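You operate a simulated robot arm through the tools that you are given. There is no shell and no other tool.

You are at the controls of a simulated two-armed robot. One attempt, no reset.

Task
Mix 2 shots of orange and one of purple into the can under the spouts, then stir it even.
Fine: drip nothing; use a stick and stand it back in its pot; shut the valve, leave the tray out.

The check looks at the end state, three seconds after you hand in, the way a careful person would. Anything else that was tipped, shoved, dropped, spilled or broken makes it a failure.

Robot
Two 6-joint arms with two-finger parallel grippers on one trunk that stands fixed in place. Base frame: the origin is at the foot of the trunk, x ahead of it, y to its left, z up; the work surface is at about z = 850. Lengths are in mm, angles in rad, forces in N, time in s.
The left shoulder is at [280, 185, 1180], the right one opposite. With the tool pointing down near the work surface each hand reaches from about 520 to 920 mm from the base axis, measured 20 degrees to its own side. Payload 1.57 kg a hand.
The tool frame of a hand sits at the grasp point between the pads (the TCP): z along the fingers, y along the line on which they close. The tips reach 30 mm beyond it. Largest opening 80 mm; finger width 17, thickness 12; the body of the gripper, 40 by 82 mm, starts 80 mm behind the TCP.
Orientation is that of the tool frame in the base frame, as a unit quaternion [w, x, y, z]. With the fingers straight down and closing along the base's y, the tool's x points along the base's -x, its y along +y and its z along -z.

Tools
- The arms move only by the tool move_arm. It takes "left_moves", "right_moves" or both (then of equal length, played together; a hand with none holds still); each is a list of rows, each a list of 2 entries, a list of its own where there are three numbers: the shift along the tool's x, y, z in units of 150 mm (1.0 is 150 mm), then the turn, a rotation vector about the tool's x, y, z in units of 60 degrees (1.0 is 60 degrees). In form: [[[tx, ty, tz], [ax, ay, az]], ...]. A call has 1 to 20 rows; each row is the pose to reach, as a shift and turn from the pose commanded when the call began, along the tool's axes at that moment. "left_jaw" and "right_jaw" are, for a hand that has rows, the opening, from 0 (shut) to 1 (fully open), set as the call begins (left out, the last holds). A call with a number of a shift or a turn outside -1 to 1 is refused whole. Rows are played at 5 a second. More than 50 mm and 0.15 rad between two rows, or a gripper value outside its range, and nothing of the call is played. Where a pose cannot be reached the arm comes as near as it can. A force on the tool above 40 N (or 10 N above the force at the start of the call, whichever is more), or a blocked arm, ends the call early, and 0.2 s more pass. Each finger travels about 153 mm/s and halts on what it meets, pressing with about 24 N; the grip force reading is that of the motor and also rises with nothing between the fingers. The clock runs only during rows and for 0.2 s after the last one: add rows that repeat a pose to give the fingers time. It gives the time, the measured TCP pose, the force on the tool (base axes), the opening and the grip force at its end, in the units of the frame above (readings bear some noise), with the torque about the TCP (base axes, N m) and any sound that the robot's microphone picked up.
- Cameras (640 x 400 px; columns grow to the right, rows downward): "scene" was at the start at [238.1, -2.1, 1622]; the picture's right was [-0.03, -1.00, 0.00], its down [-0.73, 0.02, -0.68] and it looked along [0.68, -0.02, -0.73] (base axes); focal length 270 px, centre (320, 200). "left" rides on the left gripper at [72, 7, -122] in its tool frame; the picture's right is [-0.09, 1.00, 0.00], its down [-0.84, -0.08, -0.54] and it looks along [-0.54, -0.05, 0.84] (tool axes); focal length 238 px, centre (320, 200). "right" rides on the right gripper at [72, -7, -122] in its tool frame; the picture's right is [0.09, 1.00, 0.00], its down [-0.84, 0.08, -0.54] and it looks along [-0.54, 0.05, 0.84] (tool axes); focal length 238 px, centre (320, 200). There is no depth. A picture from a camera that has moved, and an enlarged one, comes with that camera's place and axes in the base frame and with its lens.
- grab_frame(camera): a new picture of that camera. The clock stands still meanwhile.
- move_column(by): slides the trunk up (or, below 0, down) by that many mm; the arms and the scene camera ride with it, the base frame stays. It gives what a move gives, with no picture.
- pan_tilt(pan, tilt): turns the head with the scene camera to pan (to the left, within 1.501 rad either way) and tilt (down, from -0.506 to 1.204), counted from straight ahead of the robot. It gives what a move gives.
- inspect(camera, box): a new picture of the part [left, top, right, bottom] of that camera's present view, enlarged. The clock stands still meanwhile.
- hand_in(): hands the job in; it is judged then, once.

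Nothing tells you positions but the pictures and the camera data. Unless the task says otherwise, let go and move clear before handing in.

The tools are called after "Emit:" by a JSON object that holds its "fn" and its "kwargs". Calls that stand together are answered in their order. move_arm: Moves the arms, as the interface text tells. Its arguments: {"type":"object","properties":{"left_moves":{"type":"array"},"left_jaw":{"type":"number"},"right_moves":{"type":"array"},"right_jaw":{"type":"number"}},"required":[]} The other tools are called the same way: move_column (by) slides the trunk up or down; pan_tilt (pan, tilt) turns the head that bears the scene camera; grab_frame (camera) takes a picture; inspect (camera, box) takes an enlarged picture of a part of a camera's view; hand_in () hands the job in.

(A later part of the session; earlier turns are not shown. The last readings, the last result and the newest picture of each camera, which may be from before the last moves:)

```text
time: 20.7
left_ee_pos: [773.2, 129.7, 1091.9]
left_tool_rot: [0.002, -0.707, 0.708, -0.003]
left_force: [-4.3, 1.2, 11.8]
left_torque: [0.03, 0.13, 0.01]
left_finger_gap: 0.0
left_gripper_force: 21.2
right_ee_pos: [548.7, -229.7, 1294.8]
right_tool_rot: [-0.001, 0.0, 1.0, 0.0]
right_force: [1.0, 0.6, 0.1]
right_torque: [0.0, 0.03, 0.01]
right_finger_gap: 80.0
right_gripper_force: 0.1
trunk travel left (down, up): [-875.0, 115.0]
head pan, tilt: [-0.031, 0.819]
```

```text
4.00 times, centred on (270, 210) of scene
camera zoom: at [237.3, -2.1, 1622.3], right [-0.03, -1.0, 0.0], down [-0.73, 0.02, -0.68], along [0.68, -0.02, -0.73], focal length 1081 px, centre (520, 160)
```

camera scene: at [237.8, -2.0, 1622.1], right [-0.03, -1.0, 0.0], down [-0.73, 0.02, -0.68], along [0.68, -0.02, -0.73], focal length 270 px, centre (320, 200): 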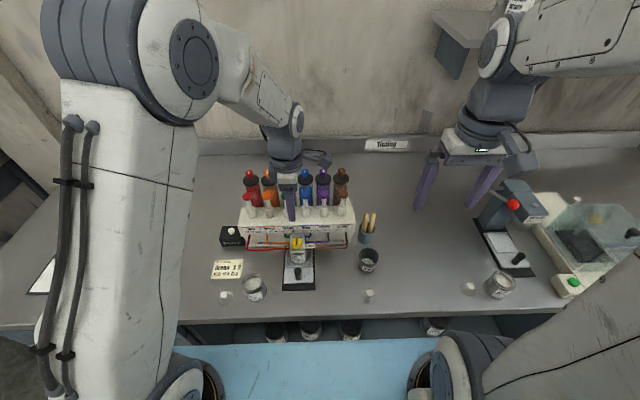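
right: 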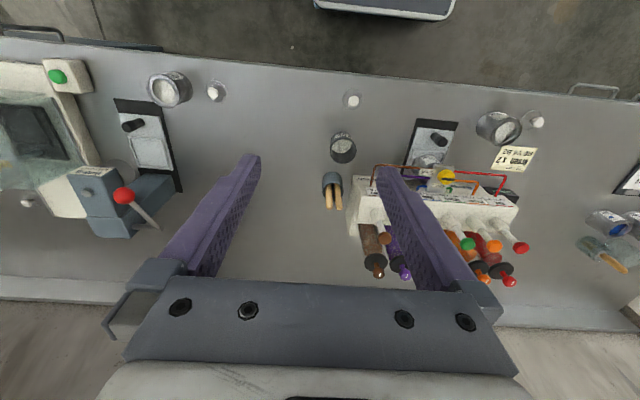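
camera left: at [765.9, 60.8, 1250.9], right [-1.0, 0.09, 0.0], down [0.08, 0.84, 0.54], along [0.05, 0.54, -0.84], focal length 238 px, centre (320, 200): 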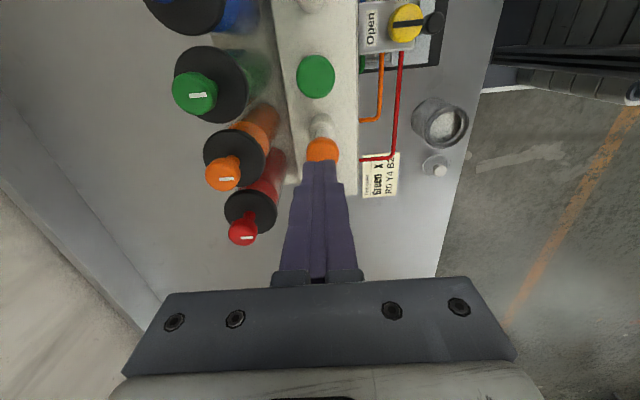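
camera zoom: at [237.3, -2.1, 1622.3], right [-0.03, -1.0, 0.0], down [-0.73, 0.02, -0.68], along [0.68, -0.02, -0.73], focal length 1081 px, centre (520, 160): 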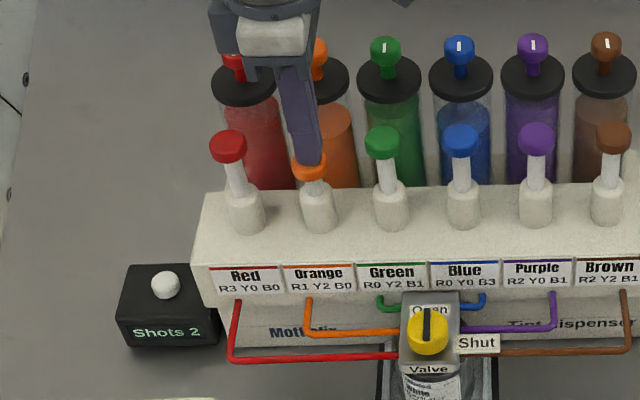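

Shots 2 registered. I'll raise and travel across to the purple plunger at about [772, -31].

Emit:
{"fn": "move_arm", "kwargs": {"left_moves": [[[0, 0, -0.06], [0, 0, 0]], [[0, 0, -0.14], [0, 0, 0]], [[0, 0, -0.23], [0, 0, 0]], [[0, 0, -0.31], [0, 0, 0]], [[0.15, 0, -0.31], [0, 0, 0]], [[0.35, 0, -0.31], [0, 0, 0]], [[0.57, 0, -0.31], [0, 0, 0]], [[0.79, 0, -0.31], [0, 0, 0]], [[1.0, 0, -0.31], [0, 0, 0]], [[1.0, 0, -0.31], [0, 0, 0]]]}}

Emit:
{"fn": "grab_frame", "kwargs": {"camera": "left"}}

Emit:
{"fn": "inspect", "kwargs": {"camera": "scene", "box": [220, 160, 360, 260]}}

```text
time: 22.9
left_ee_pos: [771.0, -22.0, 1136.7]
left_tool_rot: [-0.003, 0.707, -0.707, 0.002]
left_force: [0.6, 0.2, 1.0]
left_torque: [-0.01, -0.03, 0.0]
left_finger_gap: 0.0
left_gripper_force: 21.4
right_ee_pos: [549.1, -228.4, 1294.4]
right_tool_rot: [0.0, 0.0, 1.0, 0.0]
right_force: [-0.4, 0.1, 0.5]
right_torque: [-0.01, -0.01, 0.03]
right_finger_gap: 80.1
right_gripper_force: 0.0
trunk travel left (down, up): [-875.0, 115.0]
head pan, tilt: [-0.031, 0.819]
```

```text
taken
camera left: at [764.5, -92.6, 1257.8], right [-1.0, 0.09, -0.01], down [0.07, 0.84, 0.54], along [0.06, 0.54, -0.84], focal length 238 px, centre (320, 200)
```

left: 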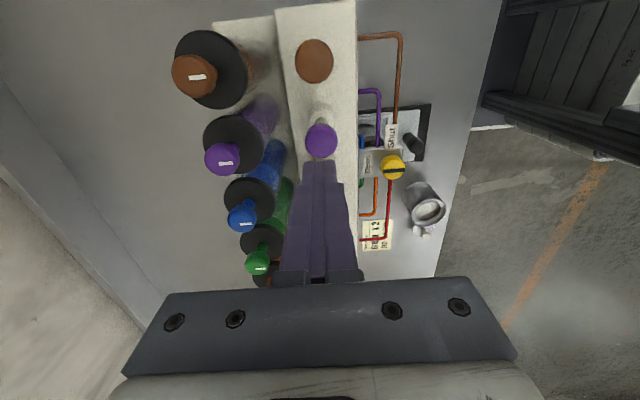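

```text
4.00 times, centred on (290, 210) of scene
camera zoom: at [238.1, -2.3, 1622.0], right [-0.03, -1.0, 0.0], down [-0.73, 0.02, -0.68], along [0.68, -0.02, -0.73], focal length 1081 px, centre (440, 160)
```

zoom: 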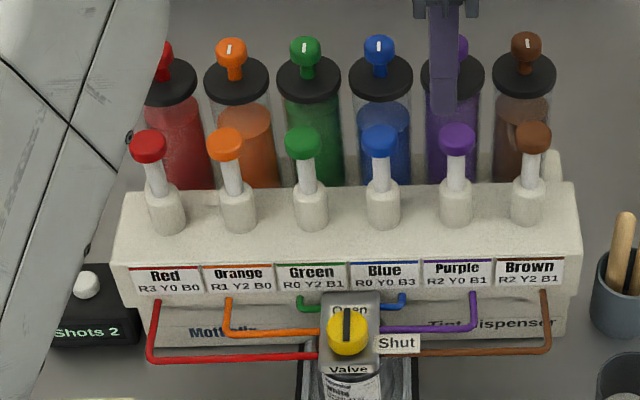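

The purple plunger is at y≈-30.5, about 10 mm further over. I'll align and press it once.

Emit:
{"fn": "move_arm", "kwargs": {"left_moves": [[[0.035, 0, 0], [0, 0, 0]], [[0.068, 0, 0.05], [0, 0, 0]], [[0.068, 0, 0.12], [0, 0, 0]], [[0.068, 0, 0.17], [0, 0, 0]], [[0.068, 0, 0.21], [0, 0, 0]], [[0.068, 0, 0.24], [0, 0, 0]], [[0.068, 0, 0.27], [0, 0, 0]], [[0.068, 0, 0.295], [0, 0, 0]], [[0.068, 0, 0.31], [0, 0, 0]]]}}

Emit:
{"fn": "inspect", "kwargs": {"camera": "scene", "box": [220, 160, 360, 260]}}

```text
time: 24.9
left_ee_pos: [772.9, -31.7, 1091.5]
left_tool_rot: [-0.002, 0.707, -0.707, 0.004]
left_force: [-2.5, -2.1, 12.0]
left_torque: [-0.05, 0.08, -0.02]
left_finger_gap: 0.0
left_gripper_force: 21.6
right_ee_pos: [549.0, -228.2, 1294.3]
right_tool_rot: [-0.001, 0.0, 1.0, 0.0]
right_force: [-0.5, 0.0, 0.5]
right_torque: [-0.01, 0.01, 0.03]
right_finger_gap: 80.1
right_gripper_force: 0.1
trunk travel left (down, up): [-875.0, 115.0]
head pan, tilt: [-0.031, 0.819]
```

```text
4.00 times, centred on (290, 210) of scene
camera zoom: at [237.4, -2.3, 1622.3], right [-0.03, -1.0, 0.0], down [-0.73, 0.02, -0.68], along [0.68, -0.02, -0.73], focal length 1081 px, centre (440, 160)
```

zoom: 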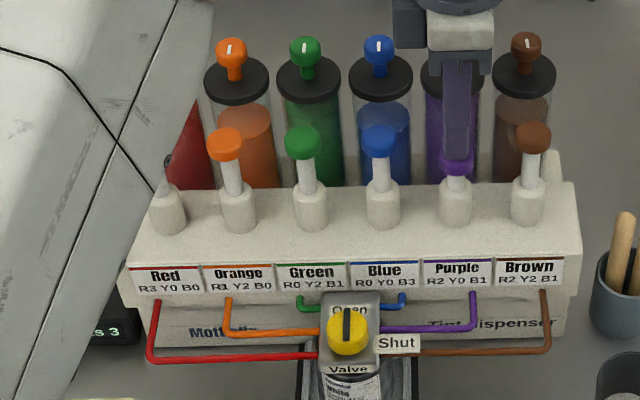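

The counter reads 3: two orange and one purple. I'll lift off and go back over the valve to shut it.

Emit:
{"fn": "move_arm", "kwargs": {"left_moves": [[[0, 0, -0.06], [0, 0, 0]], [[0, 0, -0.14], [0, 0, 0]], [[0, 0, -0.23], [0, 0, 0]], [[0, 0, -0.31], [0, 0, 0]], [[-0.14, 0.147, -0.31], [0, 0, 0]], [[-0.28, 0.294, -0.31], [0, 0, 0]], [[-0.42, 0.44, -0.31], [0, 0, 0]], [[-0.55, 0.587, -0.31], [0, 0, 0]], [[-0.55, 0.587, -0.31], [0, 0, 0]]]}}

Emit:
{"fn": "move_arm", "kwargs": {"left_moves": [[[0, 0, 0.1], [0, 0, 0]], [[0, 0, 0.25], [0, 0, 0]], [[0, 0, 0.4], [0, 0, 0]], [[0, 0, 0.5], [0, 0, 0]], [[0, 0, 0.5], [0, 0, 0]]], "left_jaw": 0.6}}

Emit:
{"fn": "grab_frame", "kwargs": {"camera": "left"}}

Emit:
{"fn": "inspect", "kwargs": {"camera": "scene", "box": [210, 180, 370, 280]}}

```text
time: 26.9
left_ee_pos: [683.3, 51.3, 1137.4]
left_tool_rot: [0.002, -0.707, 0.707, -0.002]
left_force: [-0.3, -0.3, -0.8]
left_torque: [0.01, -0.02, -0.02]
left_finger_gap: 0.0
left_gripper_force: 21.2
right_ee_pos: [549.8, -228.1, 1293.7]
right_tool_rot: [0.001, 0.0, 1.0, 0.0]
right_force: [-0.1, -0.5, -0.5]
right_torque: [-0.02, -0.01, -0.02]
right_finger_gap: 80.0
right_gripper_force: 0.0
trunk travel left (down, up): [-875.0, 115.0]
head pan, tilt: [-0.031, 0.819]
```

```text
time: 28.1
left_ee_pos: [684.8, 52.9, 1061.7]
left_tool_rot: [-0.003, 0.707, -0.707, 0.003]
left_force: [0.4, 0.1, -0.6]
left_torque: [0.03, 0.0, -0.01]
left_finger_gap: 47.9
left_gripper_force: 0.0
right_ee_pos: [549.2, -228.0, 1293.6]
right_tool_rot: [0.0, 0.0, 1.0, 0.0]
right_force: [0.0, -0.1, -0.1]
right_torque: [0.01, -0.01, 0.0]
right_finger_gap: 80.1
right_gripper_force: 0.1
trunk travel left (down, up): [-875.0, 115.0]
head pan, tilt: [-0.031, 0.819]
```

```text
taken
camera left: at [677.4, -18.1, 1183.1], right [-1.0, 0.09, -0.01], down [0.07, 0.84, 0.54], along [0.06, 0.54, -0.84], focal length 238 px, centre (320, 200)
```

left: 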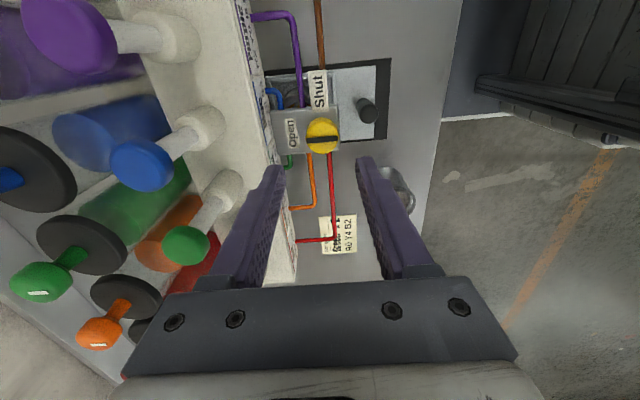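

```text
4.00 times, centred on (290, 230) of scene
camera zoom: at [238.2, -2.1, 1622.0], right [-0.03, -1.0, 0.0], down [-0.73, 0.02, -0.68], along [0.68, -0.02, -0.73], focal length 1081 px, centre (440, 80)
```

zoom: 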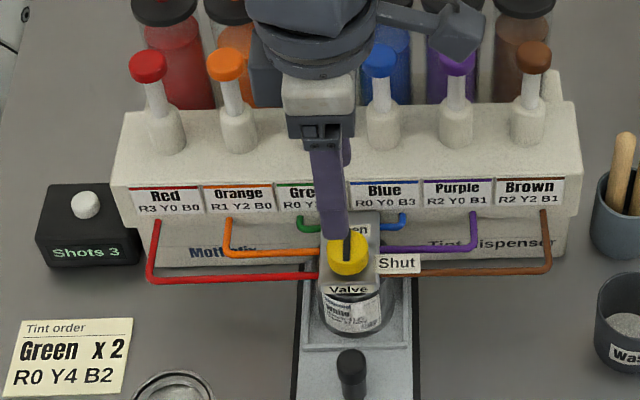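

Shots 3 is clearly shown and the other plungers are all up. I'll centre on the knob and descend.

Emit:
{"fn": "move_arm", "kwargs": {"left_moves": [[[0.01, 0, 0.1], [0, 0, 0]], [[0.01, 0, 0.2], [0, 0, 0]], [[0.01, 0, 0.3], [0, 0, 0]], [[0.01, 0, 0.38], [0, 0, 0]], [[0.01, 0, 0.44], [0, 0, 0]], [[0.01, 0, 0.48], [0, 0, 0]], [[0.01, 0, 0.48], [0, 0, 0]]]}}

Emit:
{"fn": "inspect", "kwargs": {"camera": "left", "box": [240, 80, 400, 210]}}

Emit:
{"fn": "inspect", "kwargs": {"camera": "scene", "box": [270, 210, 330, 260]}}

```text
time: 29.7
left_ee_pos: [685.5, 49.0, 989.2]
left_tool_rot: [-0.002, 0.707, -0.707, 0.003]
left_force: [0.4, 0.7, 0.0]
left_torque: [0.02, 0.01, 0.02]
left_finger_gap: 48.0
left_gripper_force: 0.0
right_ee_pos: [548.9, -228.1, 1293.5]
right_tool_rot: [0.0, 0.001, 1.0, 0.0]
right_force: [-0.9, 0.2, -0.4]
right_torque: [-0.02, -0.03, -0.01]
right_finger_gap: 80.1
right_gripper_force: 0.1
trunk travel left (down, up): [-875.0, 115.0]
head pan, tilt: [-0.031, 0.819]
```

```text
3.08 times, centred on (320, 145) of left
camera zoom: at [678.6, -21.2, 1110.7], right [-1.0, 0.09, -0.01], down [0.07, 0.84, 0.54], along [0.06, 0.54, -0.84], focal length 733 px, centre (320, 369)
```

zoom: 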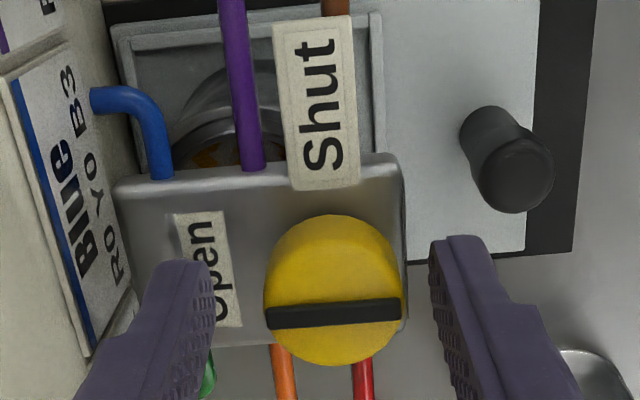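

```text
8.00 times, centred on (300, 235) of scene
camera zoom: at [238.1, -2.1, 1622.0], right [-0.03, -1.0, 0.0], down [-0.73, 0.02, -0.68], along [0.68, -0.02, -0.73], focal length 2163 px, centre (480, -80)
```

zoom: 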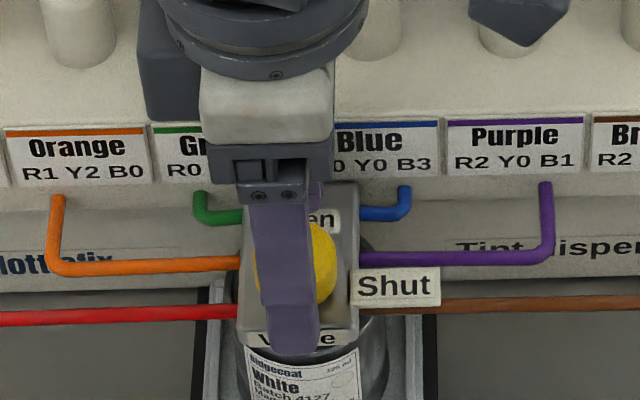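

The knob sits about 2 mm towards -x of the jaw centre. I'll shift, close and check the grip.

Emit:
{"fn": "move_arm", "kwargs": {"left_moves": [[[0, 0.013, 0], [0, 0, 0]], [[0, 0.013, 0], [0, 0, 0]]]}}

Emit:
{"fn": "move_arm", "kwargs": {"left_moves": [[[0, 0, 0], [0, 0, 0]], [[0, 0, 0], [0, 0, 0]], [[0, 0, 0], [0, 0, 0]]], "left_jaw": 0.3}}

```text
time: 30.3
left_ee_pos: [684.9, 51.2, 989.8]
left_tool_rot: [0.002, -0.707, 0.708, -0.002]
left_force: [-0.1, 0.7, -0.4]
left_torque: [0.01, -0.01, 0.01]
left_finger_gap: 48.1
left_gripper_force: 0.0
right_ee_pos: [549.4, -228.4, 1293.9]
right_tool_rot: [0.0, -0.001, 1.0, -0.001]
right_force: [0.1, -0.1, -0.2]
right_torque: [-0.01, -0.03, 0.02]
right_finger_gap: 80.1
right_gripper_force: 0.0
trunk travel left (down, up): [-875.0, 115.0]
head pan, tilt: [-0.031, 0.819]
```

```text
time: 31.1
left_ee_pos: [682.2, 51.7, 989.7]
left_tool_rot: [-0.002, 0.707, -0.707, 0.002]
left_force: [-5.4, 0.6, 1.0]
left_torque: [0.16, 0.69, 0.01]
left_finger_gap: 29.5
left_gripper_force: 39.9
right_ee_pos: [549.5, -227.7, 1294.0]
right_tool_rot: [0.0, 0.0, 1.0, 0.001]
right_force: [0.8, -0.9, -0.8]
right_torque: [-0.02, 0.01, -0.03]
right_finger_gap: 80.2
right_gripper_force: 0.1
trunk travel left (down, up): [-875.0, 115.0]
head pan, tilt: [-0.031, 0.819]
```

Gripped at 29.5 mm. I'll turn clockwise seen from above, 90° back to Shut, in two halves.

Emit:
{"fn": "move_arm", "kwargs": {"left_moves": [[[0, 0.005, 0], [0, 0, 0.1]], [[0, 0.005, 0], [0, 0, 0.2]], [[0, 0.005, 0], [0, 0, 0.3]], [[0, 0.005, 0], [0, 0, 0.4]], [[0, 0.005, 0], [0, 0, 0.5]], [[0, 0.005, 0], [0, 0, 0.6]], [[0, 0.005, 0], [0, 0, 0.7]], [[0, 0.005, 0], [0, 0, 0.75]]]}}

Emit:
{"fn": "move_arm", "kwargs": {"left_moves": [[[0, 0, 0], [0, 0, 0.1]], [[0, 0, 0], [0, 0, 0.2]], [[0, 0, 0], [0, 0, 0.3]], [[0, 0, 0], [0, 0, 0.4]], [[0, 0, 0], [0, 0, 0.5]], [[0, 0, 0], [0, 0, 0.6]], [[0, 0, 0], [0, 0, 0.7]], [[0, 0, 0], [0, 0, 0.75]], [[0, 0, 0], [0, 0, 0.75]]]}}

Emit:
{"fn": "inspect", "kwargs": {"camera": "scene", "box": [270, 210, 330, 260]}}

```text
time: 32.9
left_ee_pos: [682.3, 50.7, 989.0]
left_tool_rot: [0.002, -0.383, 0.924, -0.001]
left_force: [-0.7, -0.7, -4.9]
left_torque: [0.06, 0.47, 0.0]
left_finger_gap: 29.5
left_gripper_force: 39.2
right_ee_pos: [549.9, -228.4, 1294.1]
right_tool_rot: [0.001, 0.0, 1.0, 0.0]
right_force: [-0.3, -0.1, 0.9]
right_torque: [-0.03, 0.01, 0.01]
right_finger_gap: 79.9
right_gripper_force: 0.0
trunk travel left (down, up): [-875.0, 115.0]
head pan, tilt: [-0.031, 0.819]
```

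```text
time: 34.9
left_ee_pos: [683.4, 50.7, 989.3]
left_tool_rot: [0.004, 0.0, 1.0, -0.001]
left_force: [0.4, -8.0, 11.7]
left_torque: [0.06, -0.05, 0.38]
left_finger_gap: 29.6
left_gripper_force: 38.6
right_ee_pos: [549.6, -229.7, 1293.5]
right_tool_rot: [0.0, 0.001, 1.0, 0.0]
right_force: [0.6, 0.0, 1.4]
right_torque: [0.01, -0.02, 0.02]
right_finger_gap: 80.2
right_gripper_force: 0.0
trunk travel left (down, up): [-875.0, 115.0]
head pan, tilt: [-0.031, 0.819]
```

```text
8.00 times, centred on (300, 235) of scene
camera zoom: at [237.6, -2.7, 1622.1], right [-0.03, -1.0, 0.0], down [-0.73, 0.02, -0.68], along [0.68, -0.02, -0.73], focal length 2163 px, centre (480, -80)
```

zoom: 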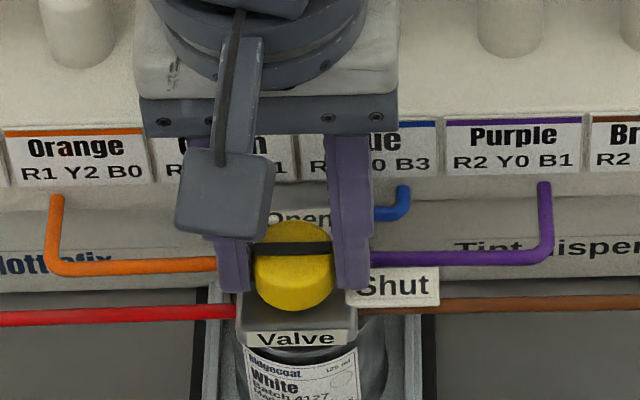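

The bar is back at Shut and the torque shows it is against its stop. I'll release and lift off.

Emit:
{"fn": "move_arm", "kwargs": {"left_moves": [[[0, 0, 0], [0, 0, 0]], [[0, 0, 0], [0, 0, 0]]], "left_jaw": 0.6}}

Emit:
{"fn": "move_arm", "kwargs": {"left_moves": [[[0, 0, -0.1], [0, 0, 0]], [[0, 0, -0.25], [0, 0, 0]], [[0, 0, -0.45], [0, 0, 0]], [[0, 0, -0.65], [0, 0, 0]], [[0, 0, -0.65], [0, 0, 0]]]}}

Emit:
{"fn": "inspect", "kwargs": {"camera": "scene", "box": [270, 210, 330, 260]}}

Emit:
{"fn": "inspect", "kwargs": {"camera": "left", "box": [220, 20, 420, 180]}}

```text
time: 35.5
left_ee_pos: [683.2, 50.0, 989.6]
left_tool_rot: [0.003, 0.0, 1.0, 0.0]
left_force: [0.8, -0.4, -0.2]
left_torque: [0.01, 0.0, -0.01]
left_finger_gap: 47.9
left_gripper_force: 0.2
right_ee_pos: [550.0, -229.4, 1293.7]
right_tool_rot: [0.0, 0.0, 1.0, 0.001]
right_force: [-0.5, 0.1, -0.2]
right_torque: [0.0, 0.01, -0.02]
right_finger_gap: 80.1
right_gripper_force: 0.0
trunk travel left (down, up): [-875.0, 115.0]
head pan, tilt: [-0.031, 0.819]
```

```text
time: 36.7
left_ee_pos: [680.9, 50.9, 1086.4]
left_tool_rot: [0.004, 0.001, 1.0, 0.0]
left_force: [0.7, 0.5, 0.1]
left_torque: [-0.03, -0.02, -0.02]
left_finger_gap: 47.9
left_gripper_force: 0.1
right_ee_pos: [549.6, -228.3, 1294.5]
right_tool_rot: [0.0, 0.0, 1.0, -0.001]
right_force: [-0.3, -0.2, -0.3]
right_torque: [0.0, -0.02, -0.04]
right_finger_gap: 80.1
right_gripper_force: 0.1
trunk travel left (down, up): [-875.0, 115.0]
head pan, tilt: [-0.031, 0.819]
```

```text
8.00 times, centred on (300, 235) of scene
camera zoom: at [237.9, -2.1, 1622.0], right [-0.03, -1.0, 0.0], down [-0.73, 0.02, -0.68], along [0.68, -0.02, -0.73], focal length 2163 px, centre (480, -80)
```

zoom: 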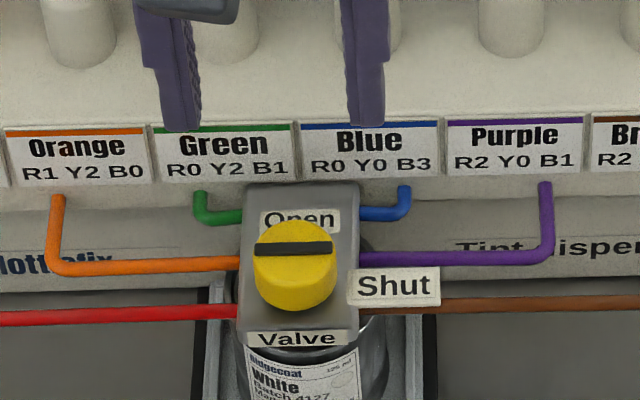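

```text
2.50 times, centred on (320, 100) of left
camera zoom: at [609.3, 58.3, 1207.1], right [0.09, 1.0, 0.0], down [0.83, -0.08, 0.55], along [0.54, -0.05, -0.84], focal length 596 px, centre (320, 450)
```

zoom: 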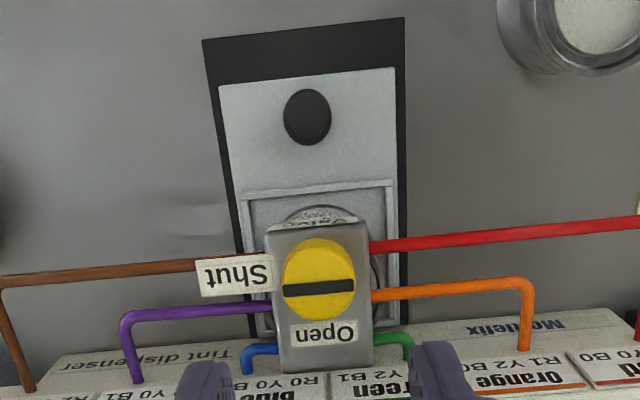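

The valve reads Shut and nothing hangs in view. I'll move the left hand in front, above the tray handle, and check for drips under the spout.

Emit:
{"fn": "move_arm", "kwargs": {"left_moves": [[[0.12, 0, 0.1], [0, 0.0076, 0]], [[0.25, 0, 0.22], [0, 0.0076, 0]], [[0.36, 0, 0.34], [0, 0.0076, 0]], [[0.36, 0, 0.46], [0, 0.0076, 0]], [[0.36, 0, 0.58], [0, 0.0076, 0]], [[0.36, 0, 0.58], [0, 0.0076, 0]]]}}

Emit:
{"fn": "grab_frame", "kwargs": {"camera": "left"}}

Emit:
{"fn": "inspect", "kwargs": {"camera": "scene", "box": [260, 220, 340, 300]}}

```text
time: 38.1
left_ee_pos: [628.3, 49.9, 999.6]
left_tool_rot: [-0.001, 0.0, 1.0, 0.0]
left_force: [0.6, 0.0, 0.0]
left_torque: [0.0, 0.03, 0.02]
left_finger_gap: 47.9
left_gripper_force: 0.0
right_ee_pos: [549.5, -228.1, 1293.8]
right_tool_rot: [0.0, 0.001, 1.0, 0.001]
right_force: [0.2, 0.6, 0.0]
right_torque: [0.02, 0.03, 0.01]
right_finger_gap: 79.9
right_gripper_force: 0.0
trunk travel left (down, up): [-875.0, 115.0]
head pan, tilt: [-0.031, 0.819]
```

```text
taken
camera left: at [557.3, 57.8, 1120.0], right [0.09, 1.0, 0.0], down [0.84, -0.08, 0.54], along [0.54, -0.05, -0.84], focal length 238 px, centre (320, 200)
```

left: 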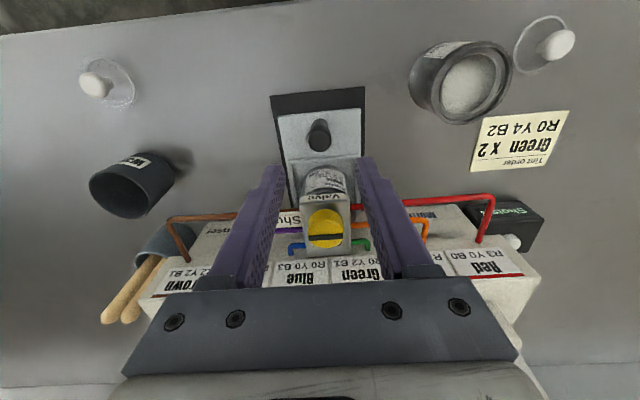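

```text
5.00 times, centred on (300, 260) of scene
camera zoom: at [238.2, -2.2, 1622.0], right [-0.03, -1.0, 0.0], down [-0.73, 0.02, -0.68], along [0.68, -0.02, -0.73], focal length 1352 px, centre (420, -100)
```

zoom: 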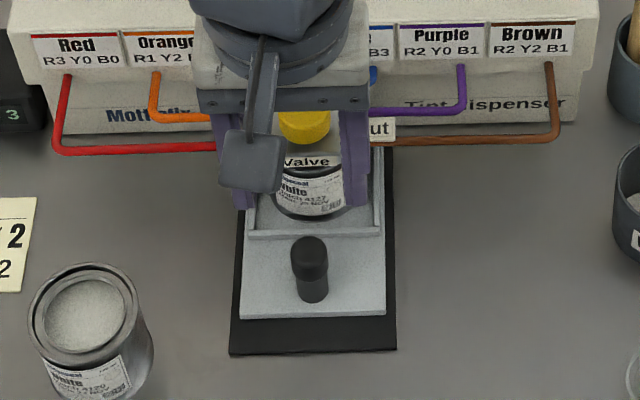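

Emit:
{"fn": "inspect", "kwargs": {"camera": "left", "box": [270, 90, 370, 200]}}

Emit:
{"fn": "inspect", "kwargs": {"camera": "left", "box": [290, 155, 360, 200]}}

```text
3.64 times, centred on (320, 145) of left
camera zoom: at [557.3, 57.8, 1120.0], right [0.09, 1.0, 0.0], down [0.84, -0.08, 0.54], along [0.54, -0.05, -0.84], focal length 867 px, centre (320, 400)
```

zoom: 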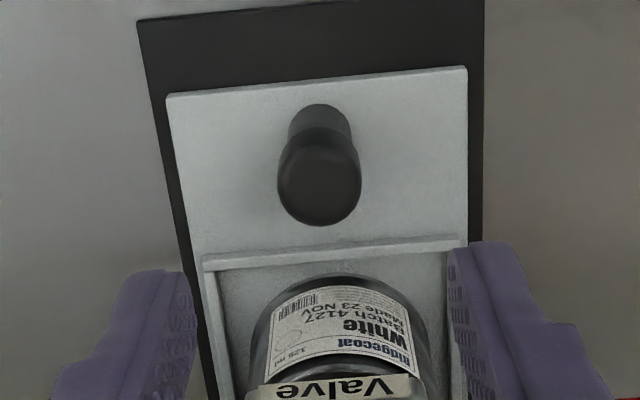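

```text
8.89 times, centred on (325, 178) of left
camera zoom: at [557.3, 57.8, 1120.0], right [0.09, 1.0, 0.0], down [0.84, -0.08, 0.54], along [0.54, -0.05, -0.84], focal length 2119 px, centre (276, 400)
```

zoom: 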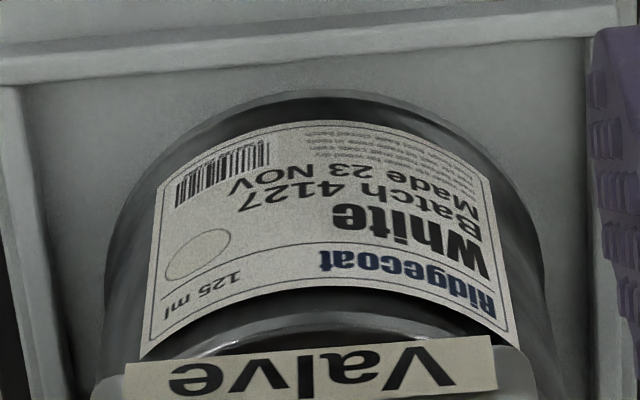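

The handle axis is at [629, 51] with its top at about z 908. I'll lower the fingers around it to tip z≈882 and grip.

Emit:
{"fn": "move_arm", "kwargs": {"left_moves": [[[0, 0, 0.12], [0, 0, 0]], [[0, 0, 0.24], [0, 0, 0]], [[0, 0, 0.36], [0, 0, 0]], [[0, 0, 0.46], [0, 0, 0]], [[0, 0, 0.54], [0, 0, 0]], [[0, 0, 0.585], [0, 0, 0]], [[0, 0, 0.585], [0, 0, 0]]]}}

Emit:
{"fn": "move_arm", "kwargs": {"left_moves": [[[0, 0, 0], [0, 0, 0]], [[0, 0, 0], [0, 0, 0]], [[0, 0, 0], [0, 0, 0]]], "left_jaw": 0.15}}

Emit:
{"fn": "grab_frame", "kwargs": {"camera": "left"}}

```text
time: 39.7
left_ee_pos: [628.9, 50.7, 911.5]
left_tool_rot: [0.0, -0.001, 1.0, 0.0]
left_force: [0.1, 0.4, 0.0]
left_torque: [0.01, 0.0, 0.0]
left_finger_gap: 47.9
left_gripper_force: 0.0
right_ee_pos: [549.6, -227.9, 1294.4]
right_tool_rot: [0.0, 0.0, 1.0, 0.0]
right_force: [0.7, -0.2, -0.9]
right_torque: [0.02, -0.01, 0.01]
right_finger_gap: 80.2
right_gripper_force: 0.0
trunk travel left (down, up): [-875.0, 115.0]
head pan, tilt: [-0.031, 0.819]
```

```text
time: 40.5
left_ee_pos: [627.9, 50.4, 911.2]
left_tool_rot: [-0.001, 0.0, 1.0, -0.001]
left_force: [-1.0, -2.8, -1.9]
left_torque: [0.43, -0.19, -0.03]
left_finger_gap: 21.4
left_gripper_force: 34.5
right_ee_pos: [550.3, -229.3, 1293.9]
right_tool_rot: [0.001, 0.0, 1.0, 0.0]
right_force: [-0.2, -0.3, -0.4]
right_torque: [-0.01, 0.01, 0.0]
right_finger_gap: 80.0
right_gripper_force: 0.0
trunk travel left (down, up): [-875.0, 115.0]
head pan, tilt: [-0.031, 0.819]
```

```text
taken
camera left: at [557.4, 57.5, 1032.7], right [0.09, 1.0, 0.0], down [0.84, -0.08, 0.54], along [0.54, -0.05, -0.84], focal length 238 px, centre (320, 200)
```

left: 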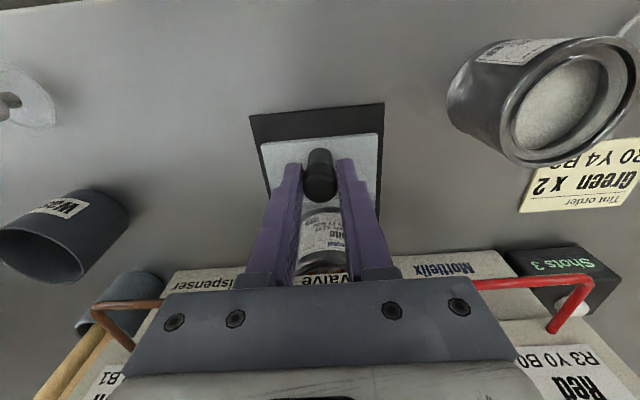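

The handle is gripped at 21.4 mm. I'll draw the tray out slowly towards the robot and watch the force.

Emit:
{"fn": "move_arm", "kwargs": {"left_moves": [[[0.02, 0, 0], [0, 0, 0]], [[0.05, 0, 0], [0, 0, 0]], [[0.09, 0, 0], [0, 0, 0]], [[0.14, 0, 0], [0, 0, 0]], [[0.19, 0, 0], [0, 0, 0]], [[0.24, 0, 0], [0, 0, 0]], [[0.29, 0, 0], [0, 0, 0]], [[0.33, 0, 0], [0, 0, 0]], [[0.36, 0, 0], [0, 0, 0]], [[0.38, 0, 0], [0, 0, 0]], [[0.38, 0, 0], [0, 0, 0]]]}}

Emit:
{"fn": "inspect", "kwargs": {"camera": "scene", "box": [240, 220, 360, 320]}}

Emit:
{"fn": "grab_frame", "kwargs": {"camera": "left"}}

```text
time: 42.9
left_ee_pos: [572.4, 50.6, 912.7]
left_tool_rot: [-0.001, 0.0, 1.0, 0.0]
left_force: [0.3, -12.9, -26.5]
left_torque: [-0.77, -0.31, -0.03]
left_finger_gap: 21.6
left_gripper_force: 34.2
right_ee_pos: [550.4, -229.9, 1293.5]
right_tool_rot: [0.0, 0.0, 1.0, 0.0]
right_force: [-0.8, 0.1, -1.6]
right_torque: [-0.01, 0.03, 0.01]
right_finger_gap: 79.9
right_gripper_force: 0.0
trunk travel left (down, up): [-875.0, 115.0]
head pan, tilt: [-0.031, 0.819]
```

```text
4.00 times, centred on (300, 270) of scene
camera zoom: at [239.0, -2.9, 1621.7], right [-0.03, -1.0, 0.0], down [-0.73, 0.02, -0.68], along [0.68, -0.02, -0.73], focal length 1081 px, centre (400, -80)
```

zoom: 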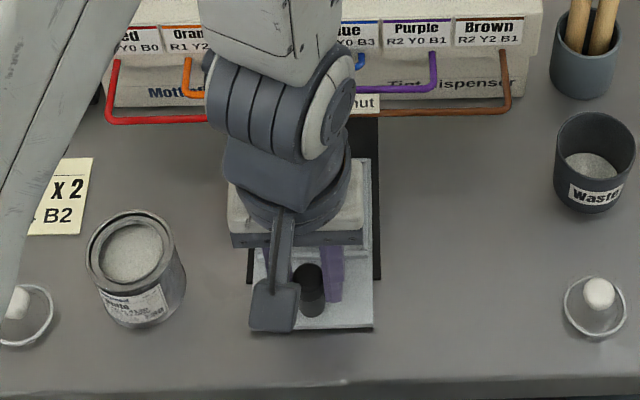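

```text
taken
camera left: at [500.3, 57.5, 1032.9], right [0.09, 1.0, 0.0], down [0.84, -0.08, 0.54], along [0.54, -0.05, -0.84], focal length 238 px, centre (320, 200)
```

left: 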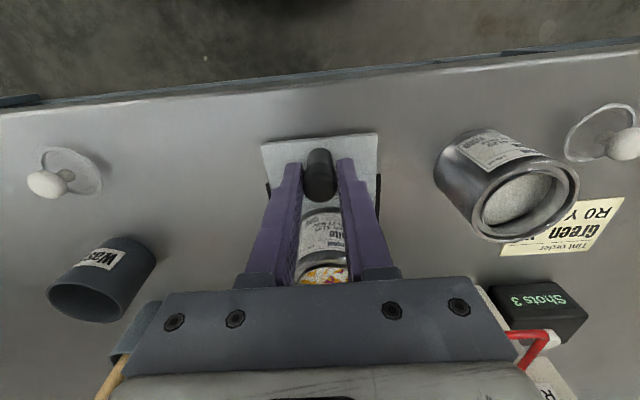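

The tray has come out about 57 mm, and swirls of orange now show in the can. Side and downward loads have built up at the handle, so I'll release and regrip to relax them before pulling further.

Emit:
{"fn": "move_arm", "kwargs": {"left_moves": [[[0, 0, 0], [0, 0, 0]], [[0, 0, 0], [0, 0, 0]]], "left_jaw": 0.45}}

Emit:
{"fn": "inspect", "kwargs": {"camera": "left", "box": [240, 110, 400, 290]}}

Emit:
{"fn": "move_arm", "kwargs": {"left_moves": [[[0, 0, 0], [0, 0, 0]], [[0, 0, 0], [0, 0, 0]], [[0, 0, 0], [0, 0, 0]]], "left_jaw": 0.15}}

```text
time: 43.5
left_ee_pos: [572.5, 50.3, 912.6]
left_tool_rot: [-0.001, -0.001, 1.0, 0.0]
left_force: [-0.3, 1.0, -0.3]
left_torque: [-0.01, -0.01, 0.01]
left_finger_gap: 36.1
left_gripper_force: 0.1
right_ee_pos: [550.2, -228.4, 1292.9]
right_tool_rot: [0.0, 0.0, 1.0, 0.001]
right_force: [0.4, 1.1, -0.1]
right_torque: [-0.01, 0.06, 0.02]
right_finger_gap: 79.9
right_gripper_force: 0.0
trunk travel left (down, up): [-875.0, 115.0]
head pan, tilt: [-0.031, 0.819]
```

```text
2.22 times, centred on (320, 200) of left
camera zoom: at [500.0, 58.0, 1033.8], right [0.09, 1.0, 0.0], down [0.84, -0.08, 0.54], along [0.54, -0.05, -0.84], focal length 530 px, centre (320, 200)
```

zoom: 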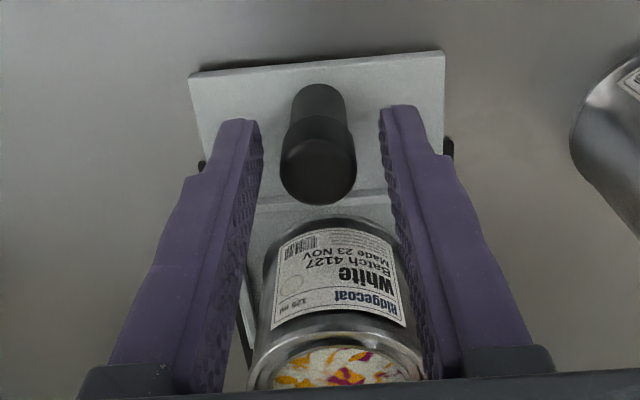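

```text
time: 44.3
left_ee_pos: [571.4, 49.2, 912.8]
left_tool_rot: [-0.001, 0.0, 1.0, 0.001]
left_force: [0.7, -4.0, 2.8]
left_torque: [0.41, -0.19, -0.03]
left_finger_gap: 21.3
left_gripper_force: 34.4
right_ee_pos: [549.5, -229.0, 1293.1]
right_tool_rot: [0.0, -0.001, 1.0, 0.0]
right_force: [0.2, 0.5, 0.2]
right_torque: [0.01, 0.02, 0.01]
right_finger_gap: 80.0
right_gripper_force: 0.0
trunk travel left (down, up): [-875.0, 115.0]
head pan, tilt: [-0.031, 0.819]
```

The can holds white with orange and purple swirls, and the grip is relaxed. I'll draw the tray further out.

Emit:
{"fn": "move_arm", "kwargs": {"left_moves": [[[0.03, -0.001, 0], [0, 0, 0]], [[0.07, -0.002, 0], [0, 0, 0]], [[0.11, -0.004, 0], [0, 0, 0]], [[0.15, -0.005, 0], [0, 0, 0]], [[0.19, -0.006, 0], [0, 0, 0]], [[0.22, -0.007, 0], [0, 0, 0]], [[0.25, -0.008, 0], [0, 0, 0]], [[0.27, -0.009, 0], [0, 0, 0]]]}}

Emit:
{"fn": "inspect", "kwargs": {"camera": "scene", "box": [240, 220, 360, 320]}}

Emit:
{"fn": "grab_frame", "kwargs": {"camera": "left"}}

```text
time: 46.1
left_ee_pos: [535.3, 50.8, 910.8]
left_tool_rot: [0.001, -0.004, 1.0, -0.002]
left_force: [10.5, 17.5, -3.5]
left_torque: [1.24, -0.43, 0.14]
left_finger_gap: 21.5
left_gripper_force: 35.0
right_ee_pos: [548.7, -228.2, 1293.1]
right_tool_rot: [0.0, 0.0, 1.0, -0.001]
right_force: [-0.6, -0.9, 0.1]
right_torque: [-0.02, -0.03, 0.02]
right_finger_gap: 80.3
right_gripper_force: 0.1
trunk travel left (down, up): [-875.0, 115.0]
head pan, tilt: [-0.031, 0.819]
stopped in row 8 (left hand): the force on the tool passed its limit at 50 N (the readings are from after the stop); the commanded pose is now the measured one
```

```text
4.00 times, centred on (300, 270) of scene
camera zoom: at [238.7, -1.2, 1621.4], right [-0.03, -1.0, 0.0], down [-0.73, 0.02, -0.68], along [0.68, -0.02, -0.73], focal length 1081 px, centre (400, -80)
```

zoom: 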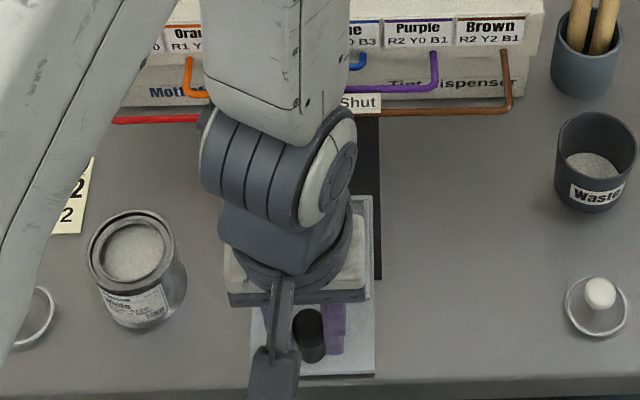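

```text
taken
camera left: at [462.9, 57.1, 1031.6], right [0.08, 1.0, 0.0], down [0.84, -0.07, 0.54], along [0.54, -0.05, -0.84], focal length 238 px, centre (320, 200)
```

left: 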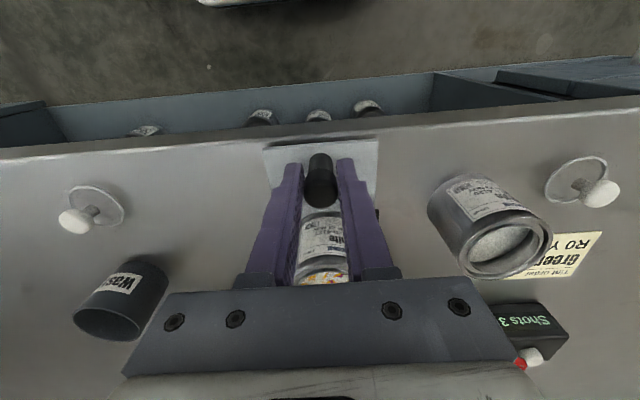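

The tray stopped firmly after about 93 mm of travel, which I take as its fully-out end stop. I'll release the handle and lift clear.

Emit:
{"fn": "move_arm", "kwargs": {"left_moves": [[[0, 0, 0], [0, 0, 0]], [[0, 0, 0], [0, 0, 0]]], "left_jaw": 0.6}}

Emit:
{"fn": "move_arm", "kwargs": {"left_moves": [[[0, 0, -0.06], [0, 0, 0]], [[0, 0, -0.16], [0, 0, 0]], [[0, 0, -0.3], [0, 0, 0]], [[0, 0, -0.5], [0, 0, 0]], [[0, 0, -0.75], [0, 0, 0]], [[0, 0, -1.0], [0, 0, 0]], [[0, 0, -1.0], [0, 0, 0]]]}}

Emit:
{"fn": "grab_frame", "kwargs": {"camera": "left"}}

Emit:
{"fn": "inspect", "kwargs": {"camera": "scene", "box": [240, 220, 360, 320]}}

```text
time: 46.7
left_ee_pos: [533.4, 48.3, 913.4]
left_tool_rot: [0.001, -0.001, 1.0, -0.002]
left_force: [0.0, -0.2, 0.3]
left_torque: [0.0, 0.0, 0.0]
left_finger_gap: 47.8
left_gripper_force: 0.0
right_ee_pos: [549.3, -229.2, 1293.2]
right_tool_rot: [0.0, 0.0, 1.0, 0.0]
right_force: [-0.6, 0.2, 0.1]
right_torque: [-0.01, 0.0, 0.01]
right_finger_gap: 79.9
right_gripper_force: 0.0
trunk travel left (down, up): [-875.0, 115.0]
head pan, tilt: [-0.031, 0.819]
```

```text
time: 48.3
left_ee_pos: [533.8, 49.7, 1062.5]
left_tool_rot: [0.001, -0.002, 1.0, -0.001]
left_force: [0.0, 0.7, 0.7]
left_torque: [0.02, -0.01, -0.03]
left_finger_gap: 47.9
left_gripper_force: 0.0
right_ee_pos: [549.0, -228.3, 1294.5]
right_tool_rot: [-0.001, 0.0, 1.0, 0.0]
right_force: [0.2, 0.0, 0.5]
right_torque: [-0.01, -0.01, -0.02]
right_finger_gap: 80.2
right_gripper_force: 0.0
trunk travel left (down, up): [-875.0, 115.0]
head pan, tilt: [-0.031, 0.819]
```

```text
taken
camera left: at [462.2, 56.4, 1183.3], right [0.09, 1.0, 0.0], down [0.84, -0.07, 0.54], along [0.54, -0.05, -0.84], focal length 238 px, centre (320, 200)
```

left: 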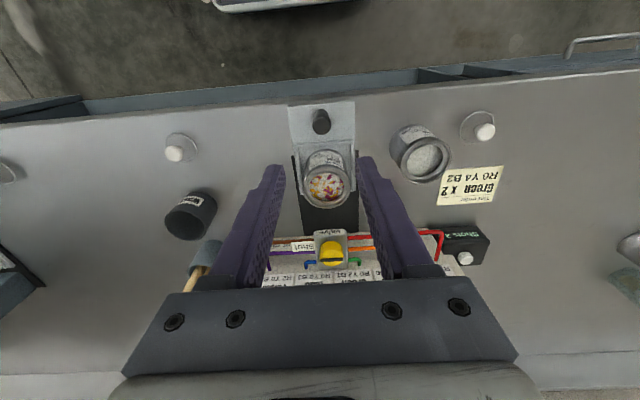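

```text
4.00 times, centred on (300, 270) of scene
camera zoom: at [237.8, -2.1, 1622.1], right [-0.03, -1.0, 0.0], down [-0.73, 0.02, -0.68], along [0.68, -0.02, -0.73], focal length 1081 px, centre (400, -80)
```

zoom: 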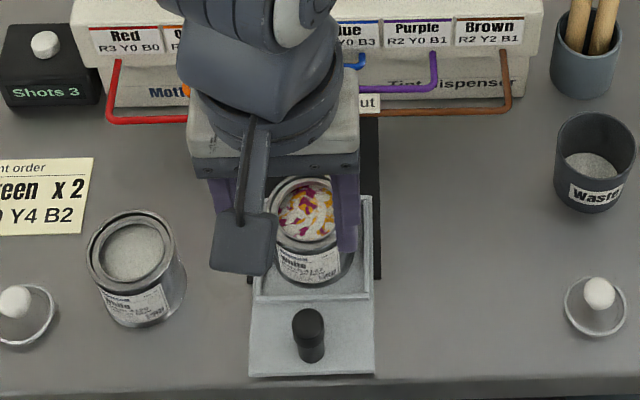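

The tray is out and the can is open under clear space. I'll retract the left arm up and to its own side, then go for a stick with the right arm.

Emit:
{"fn": "move_arm", "kwargs": {"left_moves": [[[0, 0.05, -0.2], [0, 0, 0]], [[0, 0.2, -0.4], [0, 0, 0]], [[0, 0.4, -0.6], [0, 0, 0]], [[0, 0.6, -0.8], [0, 0, 0]], [[0, 0.8, -1.0], [0, 0, 0]], [[0, 1.0, -1.0], [0, 0, 0]]]}}

Emit:
{"fn": "move_arm", "kwargs": {"left_moves": [[[0, 0.15, -0.2], [0, 0, 0]], [[0, 0.35, -0.4], [0, 0, 0]], [[0, 0.5, -0.6], [0, 0, 0]], [[0, 0.6, -0.8], [0, 0, 0]], [[0, 0.6, -0.95], [0, 0, 0]]]}}

Emit:
{"fn": "grab_frame", "kwargs": {"camera": "scene"}}

Emit:
{"fn": "inspect", "kwargs": {"camera": "scene", "box": [240, 220, 360, 320]}}

Emit:
{"fn": "inspect", "kwargs": {"camera": "scene", "box": [340, 200, 400, 240]}}

```text
time: 49.7
left_ee_pos: [532.9, 199.5, 1212.0]
left_tool_rot: [0.001, -0.002, 1.0, -0.002]
left_force: [-0.6, -0.2, 0.2]
left_torque: [0.01, 0.02, -0.02]
left_finger_gap: 48.3
left_gripper_force: 0.1
right_ee_pos: [547.9, -229.5, 1293.8]
right_tool_rot: [0.0, 0.0, 1.0, 0.0]
right_force: [0.5, -0.4, -0.1]
right_torque: [0.02, -0.04, 0.0]
right_finger_gap: 80.3
right_gripper_force: 0.0
trunk travel left (down, up): [-875.0, 115.0]
head pan, tilt: [-0.031, 0.819]
```

```text
time: 50.9
left_ee_pos: [532.1, 292.0, 1352.9]
left_tool_rot: [0.002, -0.001, 1.0, -0.001]
left_force: [-0.3, 0.4, 0.0]
left_torque: [0.0, 0.02, -0.01]
left_finger_gap: 47.8
left_gripper_force: 0.0
right_ee_pos: [549.5, -227.6, 1293.2]
right_tool_rot: [0.0, 0.0, 1.0, 0.0]
right_force: [0.5, -0.3, -0.3]
right_torque: [-0.02, 0.03, 0.05]
right_finger_gap: 80.2
right_gripper_force: 0.0
trunk travel left (down, up): [-875.0, 115.0]
head pan, tilt: [-0.031, 0.819]
```

```text
taken
camera scene: at [238.0, -2.1, 1622.0], right [-0.03, -1.0, 0.0], down [-0.73, 0.02, -0.68], along [0.68, -0.02, -0.73], focal length 270 px, centre (320, 200)
```

scene: 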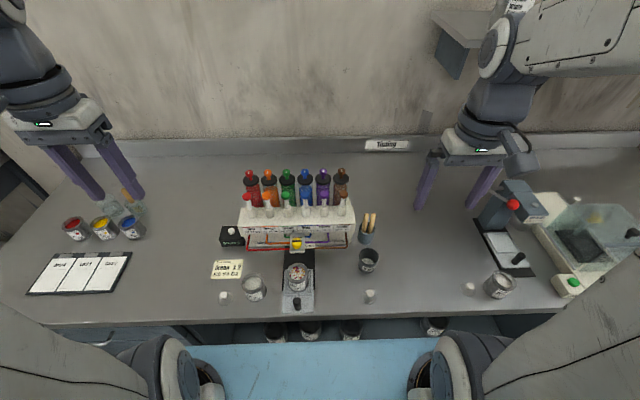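

```text
4.00 times, centred on (300, 270) of scene
camera zoom: at [238.0, -2.1, 1622.0], right [-0.03, -1.0, 0.0], down [-0.73, 0.02, -0.68], along [0.68, -0.02, -0.73], focal length 1081 px, centre (400, -80)
```

zoom: 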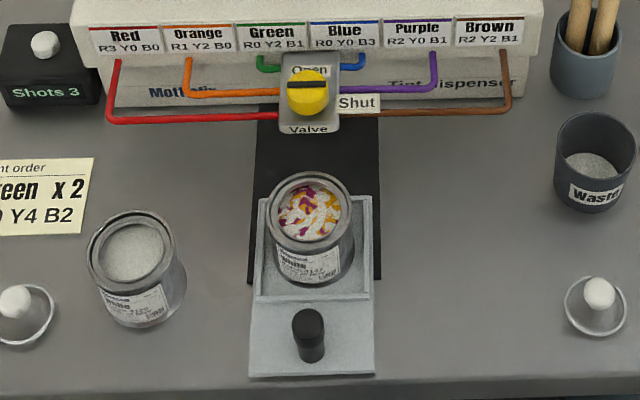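

```text
10.00 times, centred on (370, 220) of scene
camera zoom: at [238.0, -2.1, 1622.0], right [-0.03, -1.0, 0.0], down [-0.73, 0.02, -0.68], along [0.68, -0.02, -0.73], focal length 2704 px, centre (-180, 0)
```

zoom: 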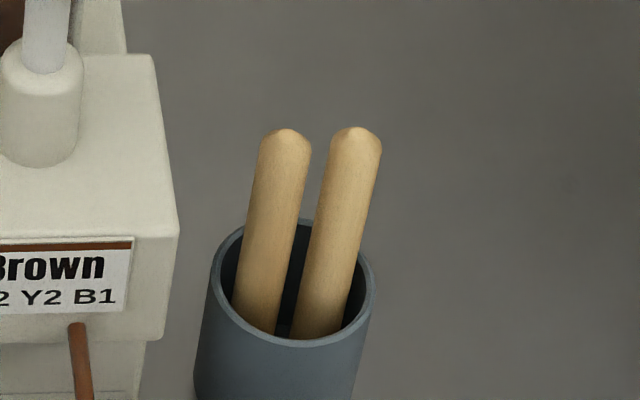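

The valve is shut, the tray is out, and unmixed swirls show in the can, whose centre is near [612, 50]. Next I'll bring the right hand over the stick pot for a closer look.

Emit:
{"fn": "move_arm", "kwargs": {"right_moves": [[[-0.14, 0.053, 0.16], [0, 0, 0]], [[-0.29, 0.107, 0.32], [0, 0, 0]], [[-0.436, 0.16, 0.48], [0, 0, 0]], [[-0.58, 0.213, 0.64], [0, 0, 0]], [[-0.727, 0.267, 0.8], [0, 0, 0]], [[-0.873, 0.32, 0.96], [0, 0, 0]], [[-0.873, 0.32, 0.96], [0, 0, 0]]]}}

Emit:
{"fn": "grab_frame", "kwargs": {"camera": "right"}}

Emit:
{"fn": "grab_frame", "kwargs": {"camera": "scene"}}

```text
time: 52.5
left_ee_pos: [531.3, 290.9, 1352.0]
left_tool_rot: [0.002, -0.003, 1.0, -0.002]
left_force: [0.6, -1.0, -0.2]
left_torque: [0.04, 0.02, 0.0]
left_finger_gap: 47.8
left_gripper_force: 0.0
right_ee_pos: [681.5, -179.4, 1151.0]
right_tool_rot: [0.0, -0.001, 1.0, -0.001]
right_force: [0.3, -0.2, 0.9]
right_torque: [0.03, -0.04, -0.04]
right_finger_gap: 79.9
right_gripper_force: 0.0
trunk travel left (down, up): [-875.0, 115.0]
head pan, tilt: [-0.031, 0.819]
```

```text
taken
camera right: at [609.9, -187.0, 1272.6], right [-0.09, 1.0, 0.0], down [0.84, 0.08, 0.54], along [0.54, 0.05, -0.84], focal length 238 px, centre (320, 200)
```

right: 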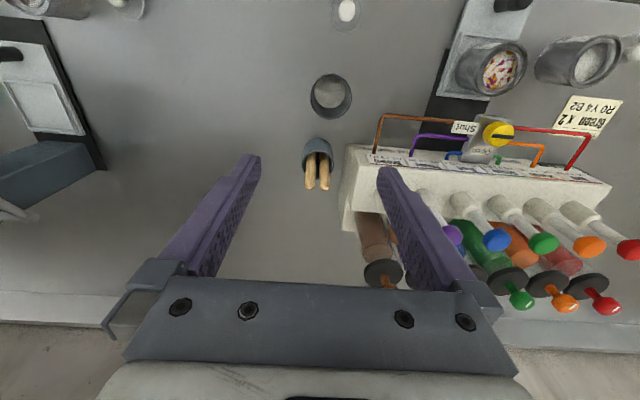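

```text
taken
camera scene: at [238.4, -2.1, 1622.0], right [-0.03, -1.0, 0.0], down [-0.73, 0.02, -0.68], along [0.68, -0.02, -0.73], focal length 270 px, centre (320, 200)
```

scene: 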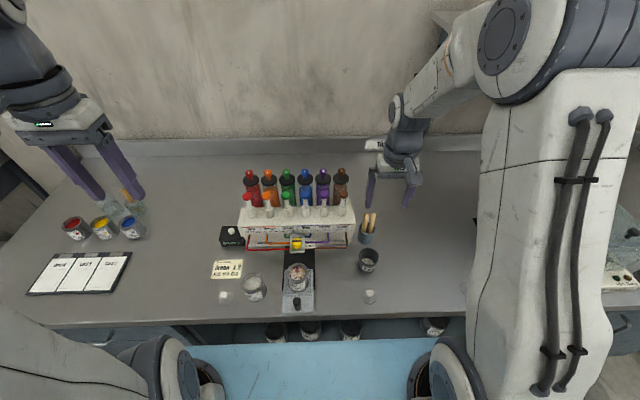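

Emit:
{"fn": "inspect", "kwargs": {"camera": "right", "box": [280, 120, 360, 200]}}

Emit:
{"fn": "inspect", "kwargs": {"camera": "right", "box": [440, 20, 540, 110]}}

Emit:
{"fn": "inspect", "kwargs": {"camera": "scene", "box": [345, 200, 395, 250]}}

```text
5.00 times, centred on (320, 160) of right
camera zoom: at [609.9, -187.0, 1272.6], right [-0.09, 1.0, 0.0], down [0.84, 0.08, 0.54], along [0.54, 0.05, -0.84], focal length 1192 px, centre (320, 400)
```

zoom: 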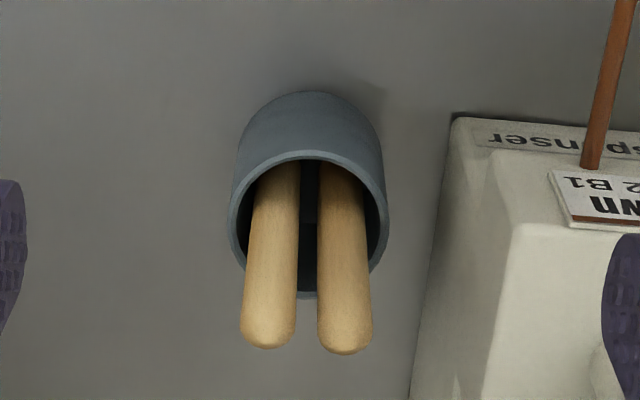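

```text
4.44 times, centred on (490, 65) of right
camera zoom: at [609.9, -187.0, 1272.6], right [-0.09, 1.0, 0.0], down [0.84, 0.08, 0.54], along [0.54, 0.05, -0.84], focal length 1059 px, centre (-436, 800)
```

zoom: 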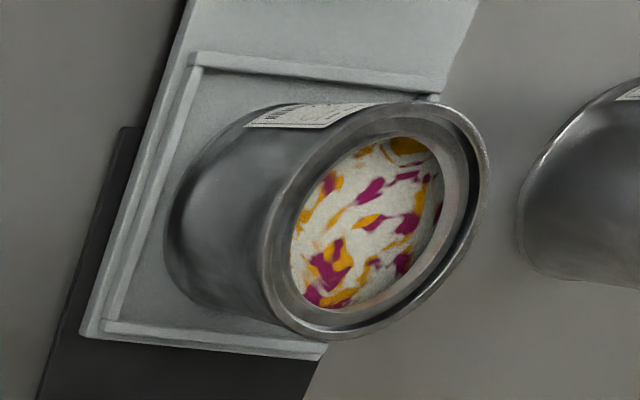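

```text
8.00 times, centred on (370, 225) of scene
camera zoom: at [238.4, -2.1, 1622.0], right [-0.03, -1.0, 0.0], down [-0.73, 0.02, -0.68], along [0.68, -0.02, -0.73], focal length 2163 px, centre (-80, 0)
```

zoom: 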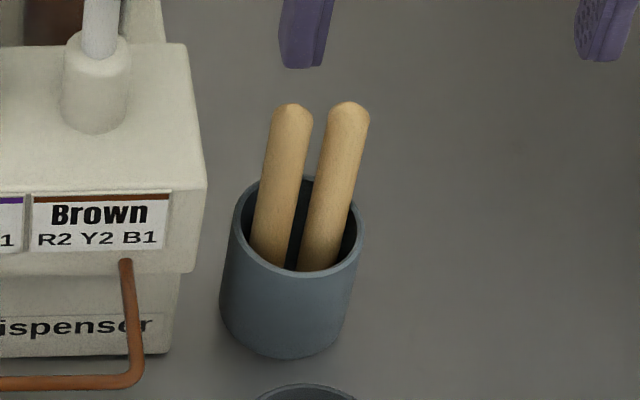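

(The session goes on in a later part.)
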